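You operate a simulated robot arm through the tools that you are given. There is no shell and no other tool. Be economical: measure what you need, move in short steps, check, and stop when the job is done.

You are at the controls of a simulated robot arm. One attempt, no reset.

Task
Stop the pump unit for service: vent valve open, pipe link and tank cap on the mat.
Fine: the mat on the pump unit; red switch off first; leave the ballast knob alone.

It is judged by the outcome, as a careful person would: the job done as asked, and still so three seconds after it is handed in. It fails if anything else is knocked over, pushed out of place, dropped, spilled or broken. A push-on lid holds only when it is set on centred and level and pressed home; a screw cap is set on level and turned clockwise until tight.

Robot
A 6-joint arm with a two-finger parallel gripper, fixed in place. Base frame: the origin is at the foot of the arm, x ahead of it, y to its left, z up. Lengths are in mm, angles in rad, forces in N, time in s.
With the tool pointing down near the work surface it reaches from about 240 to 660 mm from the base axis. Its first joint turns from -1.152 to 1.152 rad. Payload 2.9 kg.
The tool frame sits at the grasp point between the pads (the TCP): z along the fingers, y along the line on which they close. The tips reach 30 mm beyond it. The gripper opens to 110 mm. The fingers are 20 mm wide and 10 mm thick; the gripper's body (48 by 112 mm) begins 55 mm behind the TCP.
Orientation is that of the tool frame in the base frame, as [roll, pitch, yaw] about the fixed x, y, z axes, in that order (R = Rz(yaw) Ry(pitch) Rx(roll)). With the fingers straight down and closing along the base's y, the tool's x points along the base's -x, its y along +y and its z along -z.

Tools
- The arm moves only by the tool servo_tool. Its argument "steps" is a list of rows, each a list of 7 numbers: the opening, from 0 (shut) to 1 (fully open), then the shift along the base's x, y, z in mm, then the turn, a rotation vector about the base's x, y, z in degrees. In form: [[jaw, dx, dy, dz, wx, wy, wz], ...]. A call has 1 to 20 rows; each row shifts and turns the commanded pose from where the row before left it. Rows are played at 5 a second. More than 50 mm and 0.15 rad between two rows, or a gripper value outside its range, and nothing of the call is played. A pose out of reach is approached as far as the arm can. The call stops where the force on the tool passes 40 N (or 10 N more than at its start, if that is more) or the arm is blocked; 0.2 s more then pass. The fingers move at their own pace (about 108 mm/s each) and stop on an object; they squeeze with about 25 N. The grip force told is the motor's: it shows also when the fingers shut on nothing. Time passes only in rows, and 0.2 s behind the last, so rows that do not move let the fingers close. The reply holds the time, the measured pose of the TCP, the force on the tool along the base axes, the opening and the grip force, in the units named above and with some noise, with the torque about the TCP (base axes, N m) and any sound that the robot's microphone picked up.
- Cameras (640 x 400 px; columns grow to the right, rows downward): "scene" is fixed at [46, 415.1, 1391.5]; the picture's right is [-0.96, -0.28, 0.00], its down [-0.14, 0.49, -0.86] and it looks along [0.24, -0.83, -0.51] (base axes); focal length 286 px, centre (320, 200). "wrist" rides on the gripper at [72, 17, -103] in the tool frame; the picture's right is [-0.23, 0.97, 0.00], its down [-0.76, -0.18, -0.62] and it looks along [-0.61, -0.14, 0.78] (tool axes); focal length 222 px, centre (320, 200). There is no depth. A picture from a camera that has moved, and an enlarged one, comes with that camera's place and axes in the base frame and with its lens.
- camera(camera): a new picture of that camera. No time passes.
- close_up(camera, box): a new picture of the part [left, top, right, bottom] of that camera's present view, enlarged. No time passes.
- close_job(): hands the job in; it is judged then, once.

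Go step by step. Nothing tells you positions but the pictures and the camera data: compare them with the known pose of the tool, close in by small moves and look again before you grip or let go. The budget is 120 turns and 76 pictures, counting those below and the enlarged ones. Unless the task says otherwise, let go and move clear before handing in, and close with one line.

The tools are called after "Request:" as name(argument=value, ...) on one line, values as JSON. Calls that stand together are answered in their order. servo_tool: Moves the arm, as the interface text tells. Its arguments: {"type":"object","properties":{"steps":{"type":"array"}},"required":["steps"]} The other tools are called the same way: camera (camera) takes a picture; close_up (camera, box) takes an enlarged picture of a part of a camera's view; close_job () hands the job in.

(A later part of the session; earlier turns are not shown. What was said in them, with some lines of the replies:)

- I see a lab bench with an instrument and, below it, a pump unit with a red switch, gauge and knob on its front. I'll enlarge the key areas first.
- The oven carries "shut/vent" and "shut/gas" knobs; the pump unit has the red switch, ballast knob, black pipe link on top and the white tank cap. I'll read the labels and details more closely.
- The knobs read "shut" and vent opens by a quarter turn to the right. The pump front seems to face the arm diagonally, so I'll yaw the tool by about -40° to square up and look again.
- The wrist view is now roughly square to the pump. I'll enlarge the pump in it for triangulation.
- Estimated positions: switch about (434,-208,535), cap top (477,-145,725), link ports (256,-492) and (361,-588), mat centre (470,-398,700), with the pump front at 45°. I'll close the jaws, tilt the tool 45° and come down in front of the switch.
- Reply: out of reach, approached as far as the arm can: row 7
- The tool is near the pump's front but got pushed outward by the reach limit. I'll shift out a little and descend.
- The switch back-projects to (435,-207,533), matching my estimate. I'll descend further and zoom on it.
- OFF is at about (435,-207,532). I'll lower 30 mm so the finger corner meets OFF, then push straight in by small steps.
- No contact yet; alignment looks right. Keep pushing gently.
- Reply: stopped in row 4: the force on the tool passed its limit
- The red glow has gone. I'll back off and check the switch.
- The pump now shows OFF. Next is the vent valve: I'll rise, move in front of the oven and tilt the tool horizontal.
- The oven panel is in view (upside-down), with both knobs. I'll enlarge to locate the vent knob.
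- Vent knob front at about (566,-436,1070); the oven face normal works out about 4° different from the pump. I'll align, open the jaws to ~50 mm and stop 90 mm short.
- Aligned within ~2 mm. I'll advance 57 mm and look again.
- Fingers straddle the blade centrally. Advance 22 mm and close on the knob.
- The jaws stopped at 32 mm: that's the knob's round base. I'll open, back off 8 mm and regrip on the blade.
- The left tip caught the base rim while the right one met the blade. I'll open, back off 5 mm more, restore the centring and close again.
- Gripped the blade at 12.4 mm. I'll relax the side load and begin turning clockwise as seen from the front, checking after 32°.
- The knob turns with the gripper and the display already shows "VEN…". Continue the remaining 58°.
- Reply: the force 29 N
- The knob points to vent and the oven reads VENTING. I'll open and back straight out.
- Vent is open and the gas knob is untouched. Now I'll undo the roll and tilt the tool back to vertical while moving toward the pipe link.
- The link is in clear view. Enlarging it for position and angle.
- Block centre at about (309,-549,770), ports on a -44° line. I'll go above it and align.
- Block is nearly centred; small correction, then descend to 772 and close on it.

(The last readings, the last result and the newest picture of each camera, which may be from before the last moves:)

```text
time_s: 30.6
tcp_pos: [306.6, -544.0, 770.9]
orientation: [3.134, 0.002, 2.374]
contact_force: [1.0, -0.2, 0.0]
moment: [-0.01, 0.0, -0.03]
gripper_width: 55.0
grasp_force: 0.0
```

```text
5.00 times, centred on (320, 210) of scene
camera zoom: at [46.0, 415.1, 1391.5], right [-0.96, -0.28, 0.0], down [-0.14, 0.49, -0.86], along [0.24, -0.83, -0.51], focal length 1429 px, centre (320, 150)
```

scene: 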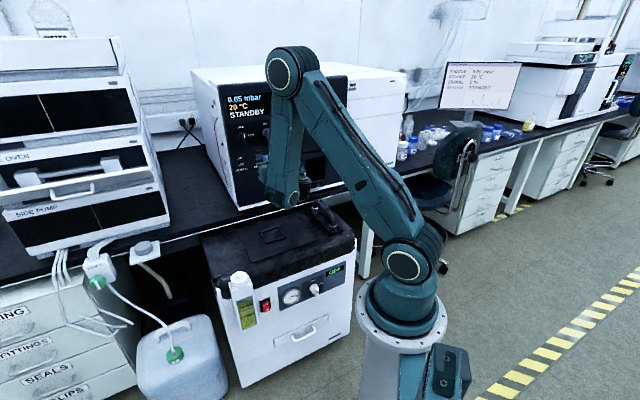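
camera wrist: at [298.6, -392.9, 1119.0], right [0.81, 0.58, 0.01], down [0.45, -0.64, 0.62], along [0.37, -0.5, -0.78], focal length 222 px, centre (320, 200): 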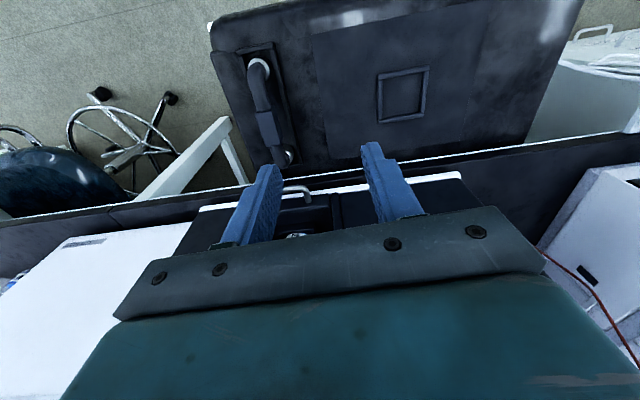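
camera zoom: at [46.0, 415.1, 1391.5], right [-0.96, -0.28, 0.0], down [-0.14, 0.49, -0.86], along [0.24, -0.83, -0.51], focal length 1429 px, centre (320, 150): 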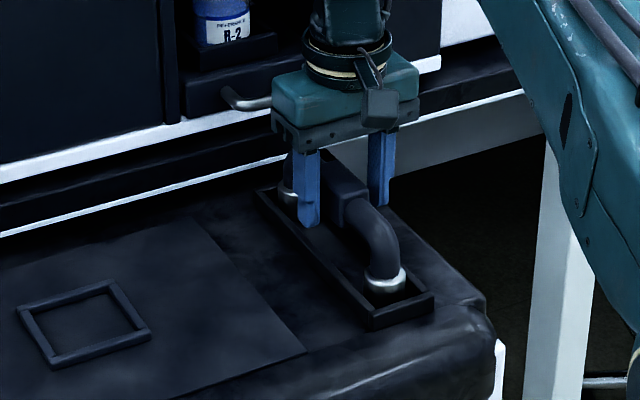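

The fingers straddle the block. Closing, then a first small lift.

Request:
servo_tool(steps=[[0, 0, 0, 0, 0, 0, 0], [0, 0, 0, 0, 0, 0, 0], [0, 0, 0, 5, 0, 0, 0], [0, 0, 0, 5, 0, 0, 0]])

Request:
close_up(camera="scene", box=[270, 170, 370, 250])

```text
time_s: 31.6
tcp_pos: [307.1, -545.2, 780.4]
orientation: [3.133, 0.001, 2.372]
contact_force: [-0.1, -0.7, -2.5]
moment: [0.01, -0.02, 0.0]
gripper_width: 27.5
grasp_force: 25.4
```

```text
5.00 times, centred on (320, 210) of scene
camera zoom: at [46.0, 415.0, 1391.5], right [-0.96, -0.28, 0.0], down [-0.14, 0.49, -0.86], along [0.24, -0.83, -0.51], focal length 1429 px, centre (320, 150)
```

zoom: 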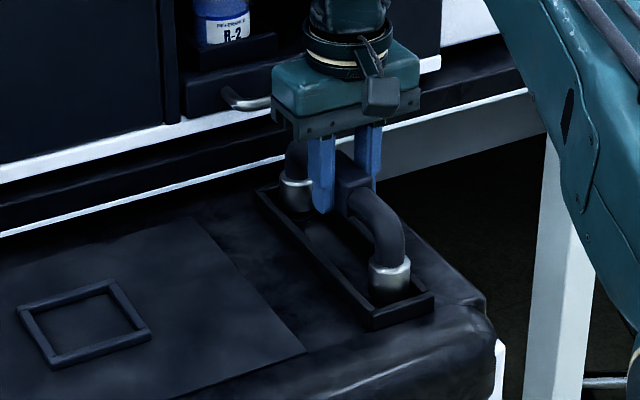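

The link lifts freely (about 2.5 N), with its cups. Raise it clear.

Request:
servo_tool(steps=[[0, 0, 0, 10, 0, 0, 0], [0, 0, 0, 15, 0, 0, 0], [0, 0, 0, 25, 0, 0, 0], [0, 0, 0, 30, 0, 0, 0], [0, 0, 0, 0, 0, 0, 0]])

Request:
close_up(camera="scene", box=[240, 160, 370, 260])

Request:
camera(camera="wrist")

```text
time_s: 32.9
tcp_pos: [306.1, -544.6, 861.3]
orientation: [3.132, 0.002, 2.374]
contact_force: [0.4, 0.0, -2.4]
moment: [0.02, 0.01, 0.04]
gripper_width: 28.1
grasp_force: 24.8
```

```text
4.00 times, centred on (305, 210) of scene
camera zoom: at [46.0, 415.0, 1391.5], right [-0.96, -0.28, 0.0], down [-0.14, 0.49, -0.86], along [0.24, -0.83, -0.51], focal length 1144 px, centre (380, 160)
```

zoom: 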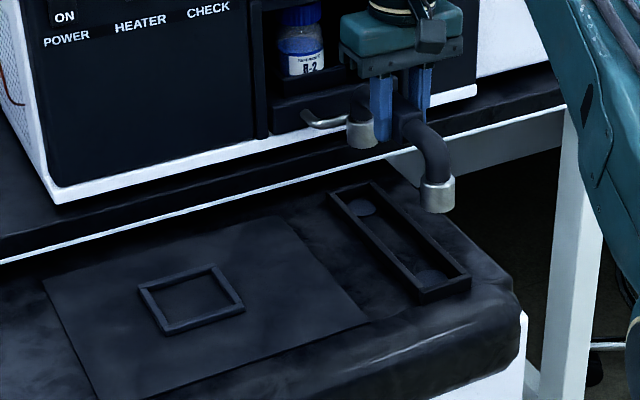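

```text
28 pictures are left
camera wrist: at [265.6, -483.2, 966.3], right [0.84, 0.54, 0.01], down [0.42, -0.66, 0.62], along [0.34, -0.52, -0.78], focal length 222 px, centre (320, 200)
```

wrist: 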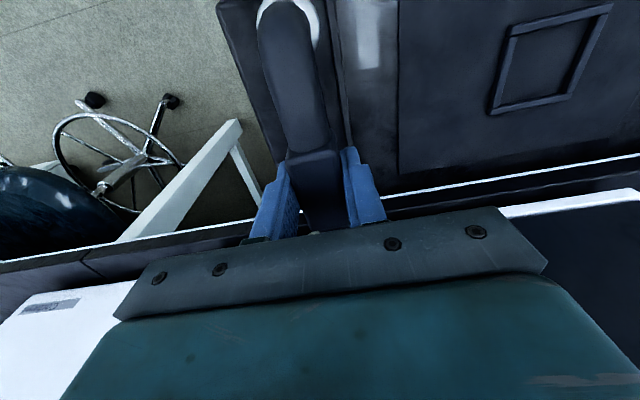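

Link clear. The strip of mat in front of the frame is ~70 mm deep and 260 wide, so I'll turn the link 92° to lie along it and carry it over (centre about (420,-343)).

Request:
servo_tool(steps=[[0, 9.5, 16.8, 0, 0, 0, -7.67], [0, 9.5, 16.8, 0, 0, 0, -7.67], [0, 9.5, 16.8, 0, 0, 0, -7.67], [0, 9.5, 16.8, 0, 0, 0, -7.67], [0, 9.5, 16.8, 0, 0, 0, -7.67], [0, 9.5, 16.8, 0, 0, 0, -7.67], [0, 9.5, 16.8, 0, 0, 0, -7.67], [0, 9.5, 16.8, 0, 0, 0, -7.67], [0, 9.5, 16.8, 0, 0, 0, -7.67], [0, 9.5, 16.8, 0, 0, 0, -7.67], [0, 9.5, 16.8, 0, 0, 0, -7.67], [0, 9.5, 16.8, 0, 0, 0, -7.67], [0, 0, 0, -30, 0, 0, 0], [0, 0, 0, 0, 0, 0, 0]])

Request:
camera(camera="wrist")

Request:
close_up(camera="scene", box=[200, 150, 370, 290])

```text
time_s: 35.9
tcp_pos: [421.4, -342.8, 832.6]
orientation: [3.133, 0.002, 0.766]
contact_force: [0.4, -0.9, -2.8]
moment: [0.01, 0.01, 0.0]
gripper_width: 27.8
grasp_force: 24.7
```

```text
27 pictures are left
camera wrist: at [484.2, -304.3, 936.6], right [0.51, -0.86, 0.01], down [-0.67, -0.4, 0.62], along [-0.53, -0.32, -0.78], focal length 222 px, centre (320, 200)
```

wrist: 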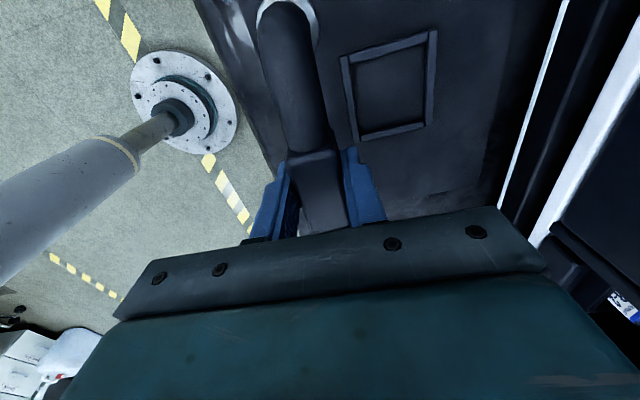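

```text
2.86 times, centred on (285, 220) of scene
camera zoom: at [46.0, 415.1, 1391.5], right [-0.96, -0.28, 0.0], down [-0.14, 0.49, -0.86], along [0.24, -0.83, -0.51], focal length 817 px, centre (420, 143)
```

zoom: 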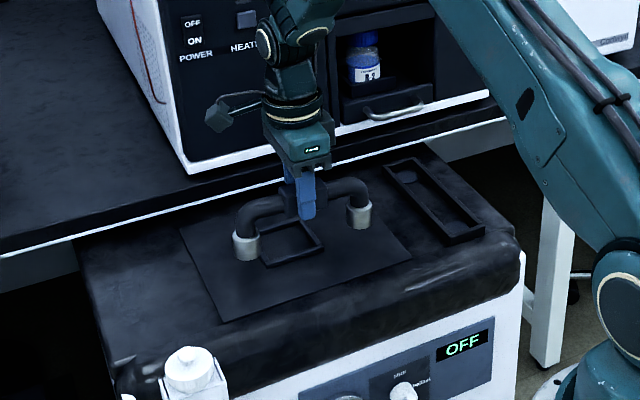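

The link lines up along the mat. Lower to just above it and check.

Request:
servo_tool(steps=[[0, 0, 0, -20, 0, 0, 0], [0, 0, 0, -20, 0, 0, 0], [0, 0, 0, -8, 0, 0, 0], [0, 0, 0, 0, 0, 0, 0]])

Request:
close_up(camera="scene", box=[230, 190, 320, 270])

```text
time_s: 36.9
tcp_pos: [421.5, -342.1, 783.9]
orientation: [3.133, 0.003, 0.767]
contact_force: [-0.4, -0.3, -3.3]
moment: [0.03, 0.0, 0.0]
gripper_width: 27.8
grasp_force: 25.1
```

```text
5.00 times, centred on (275, 230) of scene
camera zoom: at [46.0, 415.1, 1391.5], right [-0.96, -0.28, 0.0], down [-0.14, 0.49, -0.86], along [0.24, -0.83, -0.51], focal length 1429 px, centre (545, 50)
```

zoom: 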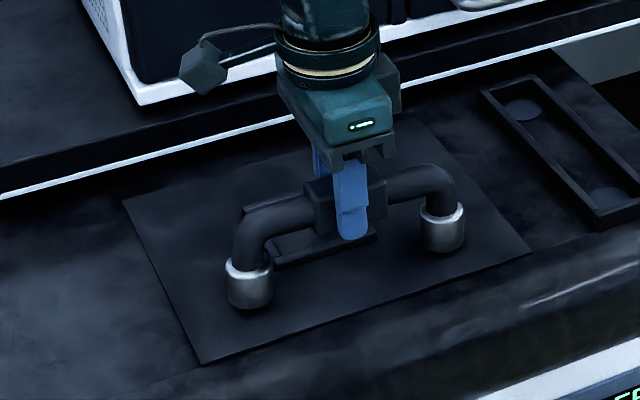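

Both cups will land on the mat clear of the frame. Lower gently until it takes the weight.

Request:
servo_tool(steps=[[0, 0, 0, -3, 0, 0, 0], [0, 0, 0, -2, 0, 0, 0], [0, 0, 0, -2, 0, 0, 0], [0, 0, 0, -1, 0, 0, 0]])

```text
time_s: 37.9
tcp_pos: [422.4, -343.0, 776.3]
orientation: [3.131, 0.002, 0.768]
contact_force: [1.9, 2.6, 8.3]
moment: [-0.29, 0.65, -0.11]
gripper_width: 28.1
grasp_force: 25.3
```

It has touched down. Release slowly and lift the gripper straight up.

Request:
servo_tool(steps=[[0, 0, 0, -0.5, 0, 0, 0], [0.3, 0, 0, 0, 0, 0, 0], [0.5, 0, 0, 0, 0, 0, 0], [0.5, 0, 0, 0, 0, 0, 0], [0.5, 0, 0, 15, 0, 0, 0], [0.5, 0, 0, 30, 0, 0, 0], [0.5, 0, 0, 45, 0, 0, 0], [0.5, 0, 0, 0, 0, 0, 0]])

Request:
close_up(camera="scene", box=[215, 180, 335, 300])

Request:
camera(camera="wrist")

```text
time_s: 39.6
tcp_pos: [419.1, -342.3, 864.5]
orientation: [3.134, 0.003, 0.765]
contact_force: [-1.0, 0.9, 0.0]
moment: [-0.03, -0.01, -0.02]
gripper_width: 55.2
grasp_force: 0.1
```

```text
3.33 times, centred on (275, 240) of scene
camera zoom: at [46.0, 415.1, 1391.5], right [-0.96, -0.28, 0.0], down [-0.14, 0.49, -0.86], along [0.24, -0.83, -0.51], focal length 953 px, centre (470, 67)
```

zoom: 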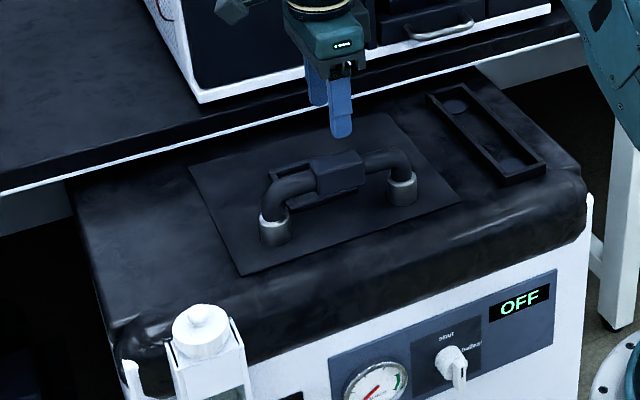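

```text
23 pictures are left
camera wrist: at [483.3, -303.8, 969.5], right [0.51, -0.86, 0.01], down [-0.67, -0.4, 0.62], along [-0.53, -0.32, -0.78], focal length 222 px, centre (320, 200)
```

wrist: 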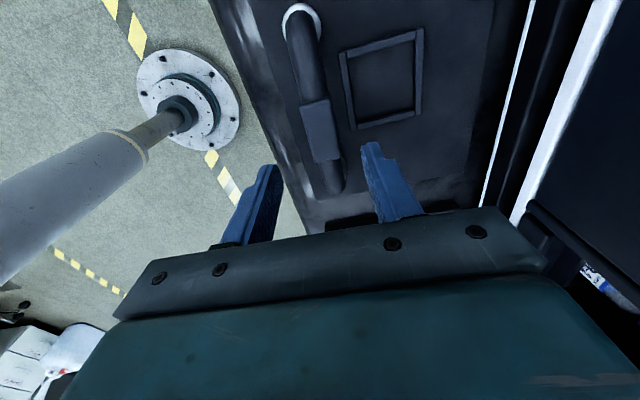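

The link stands on the mat. Next the tank cap; I'll look at its shape closely.

Request:
close_up(camera="scene", box=[220, 260, 270, 300])

```text
10.00 times, centred on (245, 280) of scene
camera zoom: at [46.0, 415.1, 1391.5], right [-0.96, -0.28, 0.0], down [-0.14, 0.49, -0.86], along [0.24, -0.83, -0.51], focal length 2859 px, centre (1070, -600)
```

zoom: 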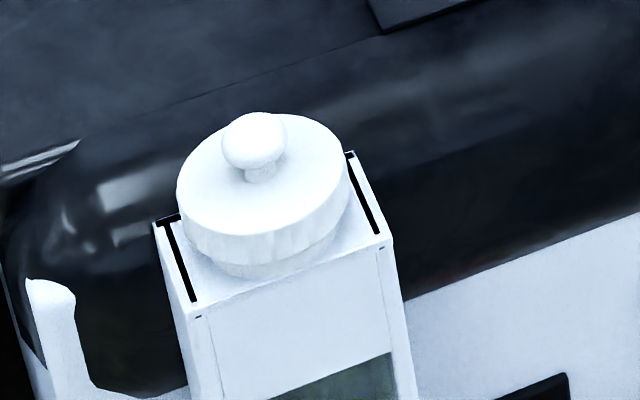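

The cap is a ribbed ~53 mm disc with a small knob on top, so a knob grip with a counter-clockwise turn should free it. I'll move above it.

Request:
servo_tool(steps=[[0.5, 11.6, 39.4, 0, 0, 0, 0], [0.5, 11.6, 39.4, 0, 0, 0, 0], [0.5, 11.6, 39.4, 0, 0, 0, 0], [0.5, 11.6, 39.4, -10, 0, 0, 0], [0.5, 11.6, 39.4, -24, 0, 0, 0], [0.5, 0, 0, 0, 0, 0, 0]])

Request:
close_up(camera="wrist", box=[220, 60, 420, 220])

Request:
close_up(camera="scene", box=[205, 230, 285, 310])

```text
time_s: 41.0
tcp_pos: [480.2, -146.5, 830.9]
orientation: [3.133, 0.001, 0.766]
contact_force: [-0.6, 0.1, 0.0]
moment: [0.02, 0.0, -0.01]
gripper_width: 55.0
grasp_force: 0.0
```

```text
2.50 times, centred on (320, 140) of wrist
camera zoom: at [542.9, -107.8, 935.4], right [0.51, -0.86, 0.01], down [-0.68, -0.4, 0.62], along [-0.53, -0.32, -0.78], focal length 555 px, centre (320, 350)
```

zoom: 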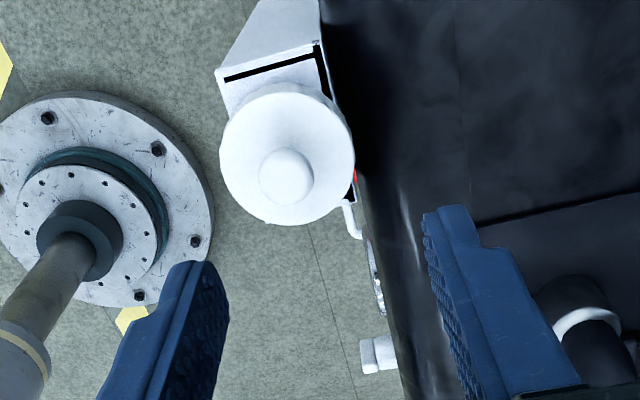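

```text
5.00 times, centred on (245, 270) of scene
camera zoom: at [45.9, 415.1, 1391.5], right [-0.96, -0.28, 0.0], down [-0.14, 0.49, -0.86], along [0.24, -0.83, -0.51], focal length 1429 px, centre (695, -150)
```

zoom: 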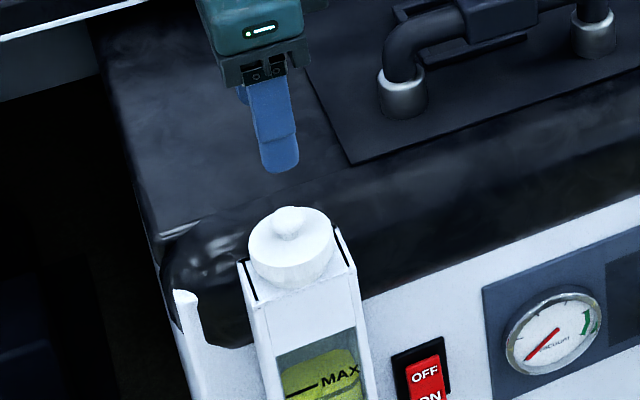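

Knob at about (471,-138,738). Shift over it, narrow the jaws, and descend part way to verify.

Request:
servo_tool(steps=[[0.35, -9, 8, 0, 0, 0, 0], [0.35, 0, 0, -30, 0, 0, 0], [0.35, 0, 0, -25, 0, 0, 0], [0.35, 0, 0, 0, 0, 0, 0]])

Request:
close_up(camera="wrist", box=[220, 60, 420, 220])

Request:
close_up(camera="scene", box=[215, 245, 275, 295])

```text
time_s: 42.0
tcp_pos: [470.8, -138.3, 775.0]
orientation: [3.132, 0.002, 0.766]
contact_force: [-0.3, -0.1, -0.3]
moment: [-0.02, 0.02, -0.01]
gripper_width: 38.3
grasp_force: 0.2
```

```text
2.50 times, centred on (320, 140) of wrist
camera zoom: at [533.8, -100.3, 880.0], right [0.51, -0.86, 0.01], down [-0.67, -0.4, 0.62], along [-0.53, -0.32, -0.78], focal length 555 px, centre (320, 350)
```

zoom: 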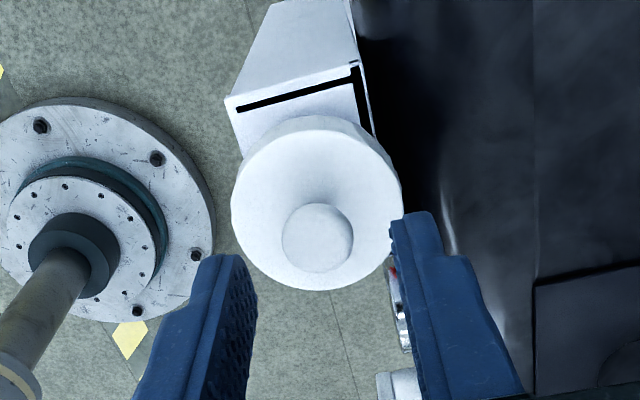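

```text
8.00 times, centred on (245, 270) of scene
camera zoom: at [46.0, 415.1, 1391.5], right [-0.96, -0.28, 0.0], down [-0.14, 0.49, -0.86], along [0.24, -0.83, -0.51], focal length 2287 px, centre (920, -360)
```

zoom: 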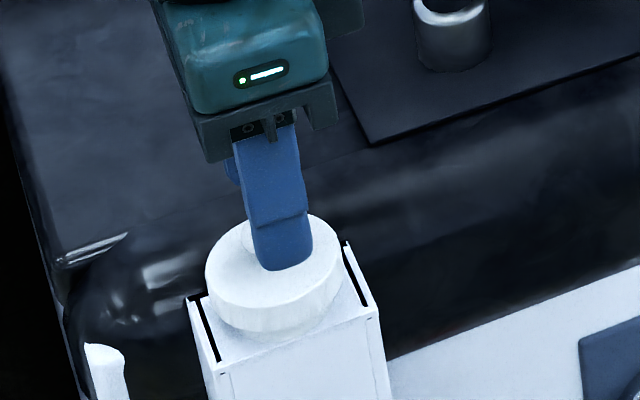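

Centred on the knob within 1 mm. Descend the last 17 mm and close on the knob.

Request:
servo_tool(steps=[[0.35, 0, 0.5, -8, 0, 0, 0], [0.35, 0, 0, -5, 0, 0, 0], [0.35, 0, 0, -3, 0, 0, 0], [0, 0, 0, 0, 0, 0, 0], [0, 0, 0, 0, 0, 0, 0]])

Request:
close_up(camera="wrist", box=[220, 60, 420, 220])

```text
time_s: 43.2
tcp_pos: [470.3, -137.4, 759.8]
orientation: [3.135, 0.002, 0.767]
contact_force: [-0.6, -0.3, -1.2]
moment: [-0.01, 0.03, 0.04]
gripper_width: 18.2
grasp_force: 24.7
heard: snap
```

```text
2.50 times, centred on (320, 140) of wrist
camera zoom: at [533.5, -99.5, 864.7], right [0.51, -0.86, 0.01], down [-0.67, -0.4, 0.62], along [-0.53, -0.32, -0.78], focal length 555 px, centre (320, 350)
```

zoom: 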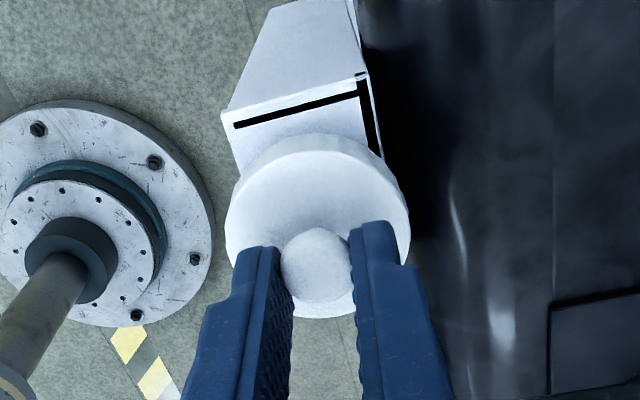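

A snap was heard and the tool now carries about 1 N: the push-on cap appears to have come free. Lift gently and check.

Request:
servo_tool(steps=[[0, 0, 0, 3, 0, 0, 0], [0, 0, 0, 5, 0, 0, 0], [0, 0, 0, 10, 0, 0, 0], [0, 0, 0, 20, 0, 0, 0], [0, 0, 0, 0, 0, 0, 0]])

Request:
close_up(camera="scene", box=[205, 230, 285, 310])

```text
time_s: 44.5
tcp_pos: [469.1, -137.2, 798.0]
orientation: [3.135, 0.0, 0.765]
contact_force: [-0.4, 0.5, -0.5]
moment: [-0.01, 0.01, -0.04]
gripper_width: 17.9
grasp_force: 24.4
```

```text
5.00 times, centred on (245, 270) of scene
camera zoom: at [46.0, 415.1, 1391.5], right [-0.96, -0.28, 0.0], down [-0.14, 0.49, -0.86], along [0.24, -0.83, -0.51], focal length 1429 px, centre (695, -150)
```

zoom: 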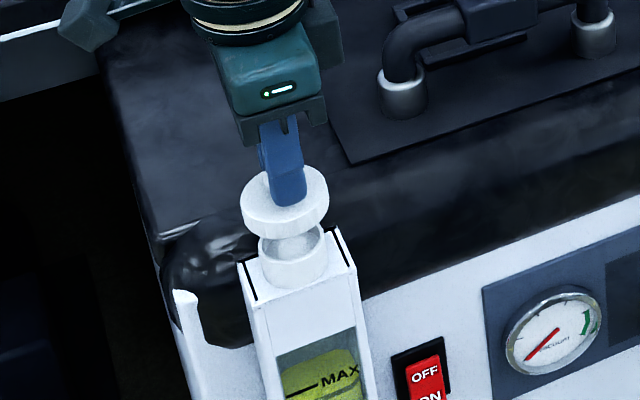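

The cap is off cleanly. I'll carry it over to the free mat area beside the frame, about (529,-336), passing high over everything.

Request:
servo_tool(steps=[[0, 0, 0, 30, 0, 0, 0], [0, 0, 0, 25, 0, 0, 0], [0, 12, -40, 0, 0, 0, 0], [0, 12, -40, 0, 0, 0, 0], [0, 12, -40, 0, 0, 0, 0], [0, 12, -40, 0, 0, 0, 0], [0, 12, -39, 0, 0, 0, 0], [0, 0, 0, -30, 0, 0, 0], [0, 0, 0, -30, 0, 0, 0], [0, 0, 0, -10, 0, 0, 0], [0, 0, 0, 0, 0, 0, 0]])

Request:
close_up(camera="scene", box=[205, 180, 325, 280])

Request:
camera(camera="wrist")

```text
time_s: 46.9
tcp_pos: [528.5, -338.2, 784.2]
orientation: [3.135, 0.003, 0.766]
contact_force: [0.3, 0.1, -0.3]
moment: [-0.01, 0.0, -0.01]
gripper_width: 17.7
grasp_force: 25.9
```

```text
4.00 times, centred on (265, 230) of scene
camera zoom: at [46.0, 415.1, 1391.5], right [-0.96, -0.28, 0.0], down [-0.14, 0.49, -0.86], along [0.24, -0.83, -0.51], focal length 1144 px, centre (540, 80)
```

zoom: 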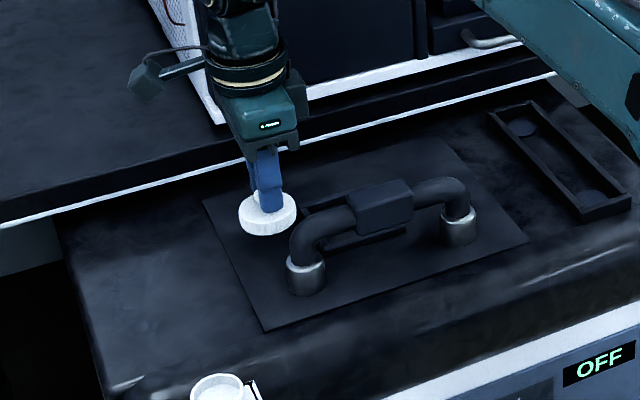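

```text
14 pictures are left
camera wrist: at [592.3, -298.1, 887.5], right [0.51, -0.86, 0.01], down [-0.67, -0.4, 0.62], along [-0.53, -0.32, -0.78], focal length 222 px, centre (320, 200)
```

wrist: 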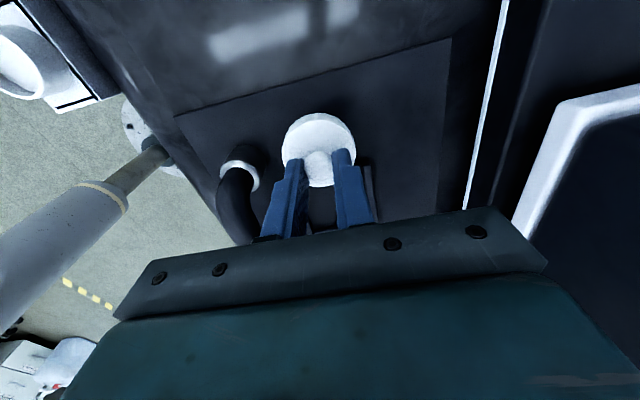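

Landing spot is clear of frame, cup and mat edge. Lower in small steps.

Request:
servo_tool(steps=[[0, 0, 0, -15, 0, 0, 0], [0, 0, 0, -8, 0, 0, 0], [0, 0, 0, -3, 0, 0, 0], [0, 0, 0, 0, 0, 0, 0]])

Request:
close_up(camera="scene", box=[240, 205, 290, 245])

```text
time_s: 47.9
tcp_pos: [529.4, -337.0, 757.3]
orientation: [3.133, 0.002, 0.767]
contact_force: [0.3, -0.6, -0.3]
moment: [-0.01, 0.01, 0.01]
gripper_width: 18.0
grasp_force: 25.0
```

```text
10.00 times, centred on (265, 225) of scene
camera zoom: at [46.0, 415.1, 1391.5], right [-0.96, -0.28, 0.0], down [-0.14, 0.49, -0.86], along [0.24, -0.83, -0.51], focal length 2859 px, centre (870, -50)
```

zoom: 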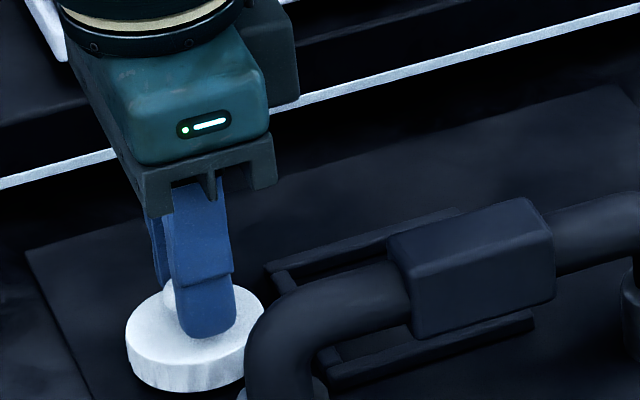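

Still about a centimetre up, no contact yet. Continue down in 2 mm steps.

Request:
servo_tool(steps=[[0, 0, 0, -2, 0, 0, 0], [0, 0, 0, -2, 0, 0, 0], [0, 0, 0, -2, 0, 0, 0]])

```text
time_s: 48.6
tcp_pos: [529.0, -337.4, 752.5]
orientation: [3.132, 0.002, 0.766]
contact_force: [-2.7, 1.1, 6.3]
moment: [-0.02, 0.0, -0.02]
gripper_width: 18.1
grasp_force: 25.2
```

Contact with the mat at 752. Release and lift straight up.

Request:
servo_tool(steps=[[0.2, 0, 0, 0, 0, 0, 0], [0.32, 0, 0, 0, 0, 0, 0], [0.32, 0, 0, 0, 0, 0, 0], [0.32, 0, 0, 10, 0, 0, 0], [0.32, 0, 0, 20, 0, 0, 0], [0.32, 0, 0, 40, 0, 0, 0], [0.32, -20, 20, 45, 0, 0, 0], [0.32, -30, 30, 45, 0, 0, 0], [0.32, -30, 30, 45, 0, 0, 0], [0.32, 0, 0, 0, 0, 0, 0]])

Request:
camera(camera="scene")

Request:
close_up(camera="scene", box=[205, 180, 345, 280])

Request:
close_up(camera="scene", box=[215, 80, 325, 165])

Request:
close_up(camera="scene", box=[215, 255, 355, 335])

```text
refused: row 7 steps farther than a row can; nothing moved
```

```text
12 pictures are left
```

scene: 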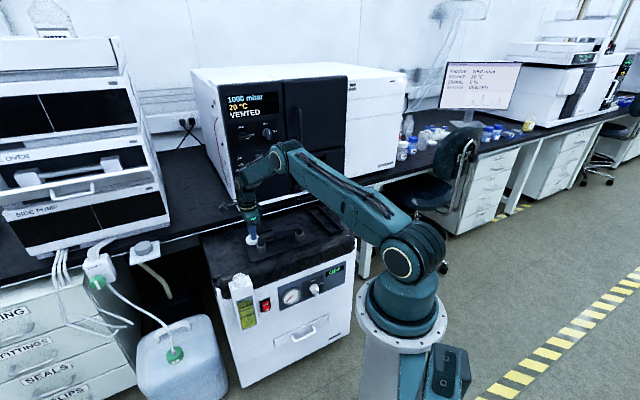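

```text
4.00 times, centred on (275, 230) of scene
camera zoom: at [45.8, 415.2, 1391.5], right [-0.96, -0.28, 0.0], down [-0.14, 0.49, -0.86], along [0.24, -0.83, -0.51], focal length 1144 px, centre (500, 80)
```

zoom: 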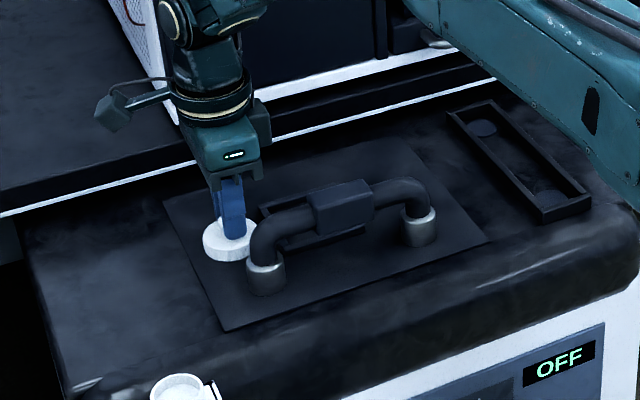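

```text
4.71 times, centred on (270, 122) of scene
camera zoom: at [45.8, 415.2, 1391.5], right [-0.96, -0.28, 0.0], down [-0.14, 0.49, -0.86], along [0.24, -0.83, -0.51], focal length 1345 px, centre (555, 565)
```

zoom: 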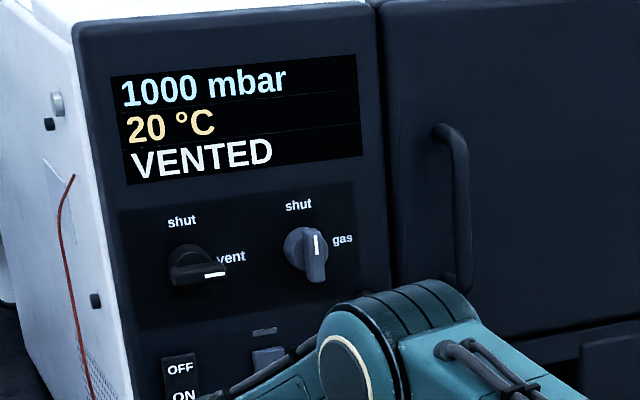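

```text
4.57 times, centred on (285, 295) of scene
camera zoom: at [45.8, 415.2, 1391.5], right [-0.96, -0.28, 0.0], down [-0.14, 0.49, -0.86], along [0.24, -0.83, -0.51], focal length 1307 px, centre (480, -234)
```

zoom: 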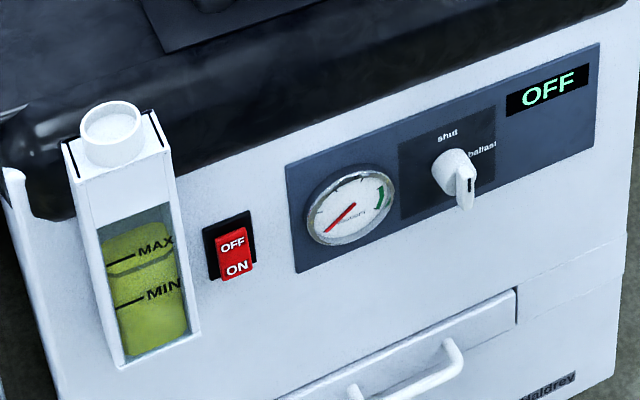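

The oven reads VENTED, pump OFF, ballast unchanged. The release move was refused for one oversized row; resend it with smaller steps.

Request:
servo_tool(steps=[[0.2, 0, 0, 0, 0, 0, 0], [0.32, 0, 0, 0, 0, 0, 0], [0.32, 0, 0, 0, 0, 0, 0], [0.32, 0, 0, 10, 0, 0, 0], [0.32, 0, 0, 20, 0, 0, 0], [0.32, 0, 0, 40, 0, 0, 0], [0.32, 0, 0, 45, 0, 0, 0], [0.32, -20, 20, 35, 0, 0, 0], [0.32, -20, 20, 35, 0, 0, 0], [0.32, 0, 0, 0, 0, 0, 0]])

Request:
close_up(camera="scene", box=[205, 180, 345, 280])

Request:
camera(camera="wrist")

```text
time_s: 50.9
tcp_pos: [489.7, -296.7, 936.6]
orientation: [3.133, 0.002, 0.767]
contact_force: [0.0, -0.4, -0.8]
moment: [0.03, 0.0, 0.0]
gripper_width: 35.2
grasp_force: 0.1
```

```text
4.00 times, centred on (275, 230) of scene
camera zoom: at [45.9, 415.1, 1391.5], right [-0.96, -0.28, 0.0], down [-0.14, 0.49, -0.86], along [0.24, -0.83, -0.51], focal length 1144 px, centre (500, 80)
```

zoom: 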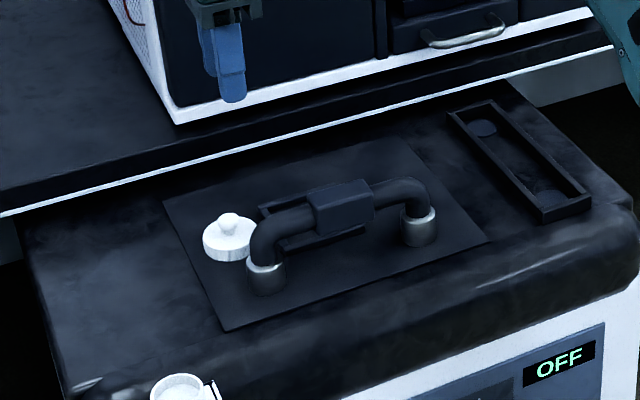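

```text
7 pictures are left
camera wrist: at [552.2, -258.6, 1041.1], right [0.51, -0.86, 0.01], down [-0.67, -0.4, 0.62], along [-0.53, -0.32, -0.78], focal length 222 px, centre (320, 200)
```

wrist: 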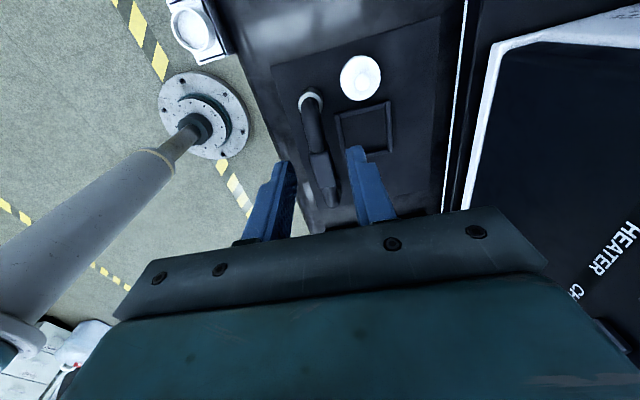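

Everything is in place: switch off, vent open (VENTED), pipe link and cap resting on the mat, and the gripper clear. Handing in.

Request:
close_job()

```text
The job is handed in.
```

The pump unit is stopped for service. The red switch went off first, the vent valve is open (the oven reads VENTED, 1000 mbar), and the pipe link and tank cap are both on the mat. The ballast knob was not touched.
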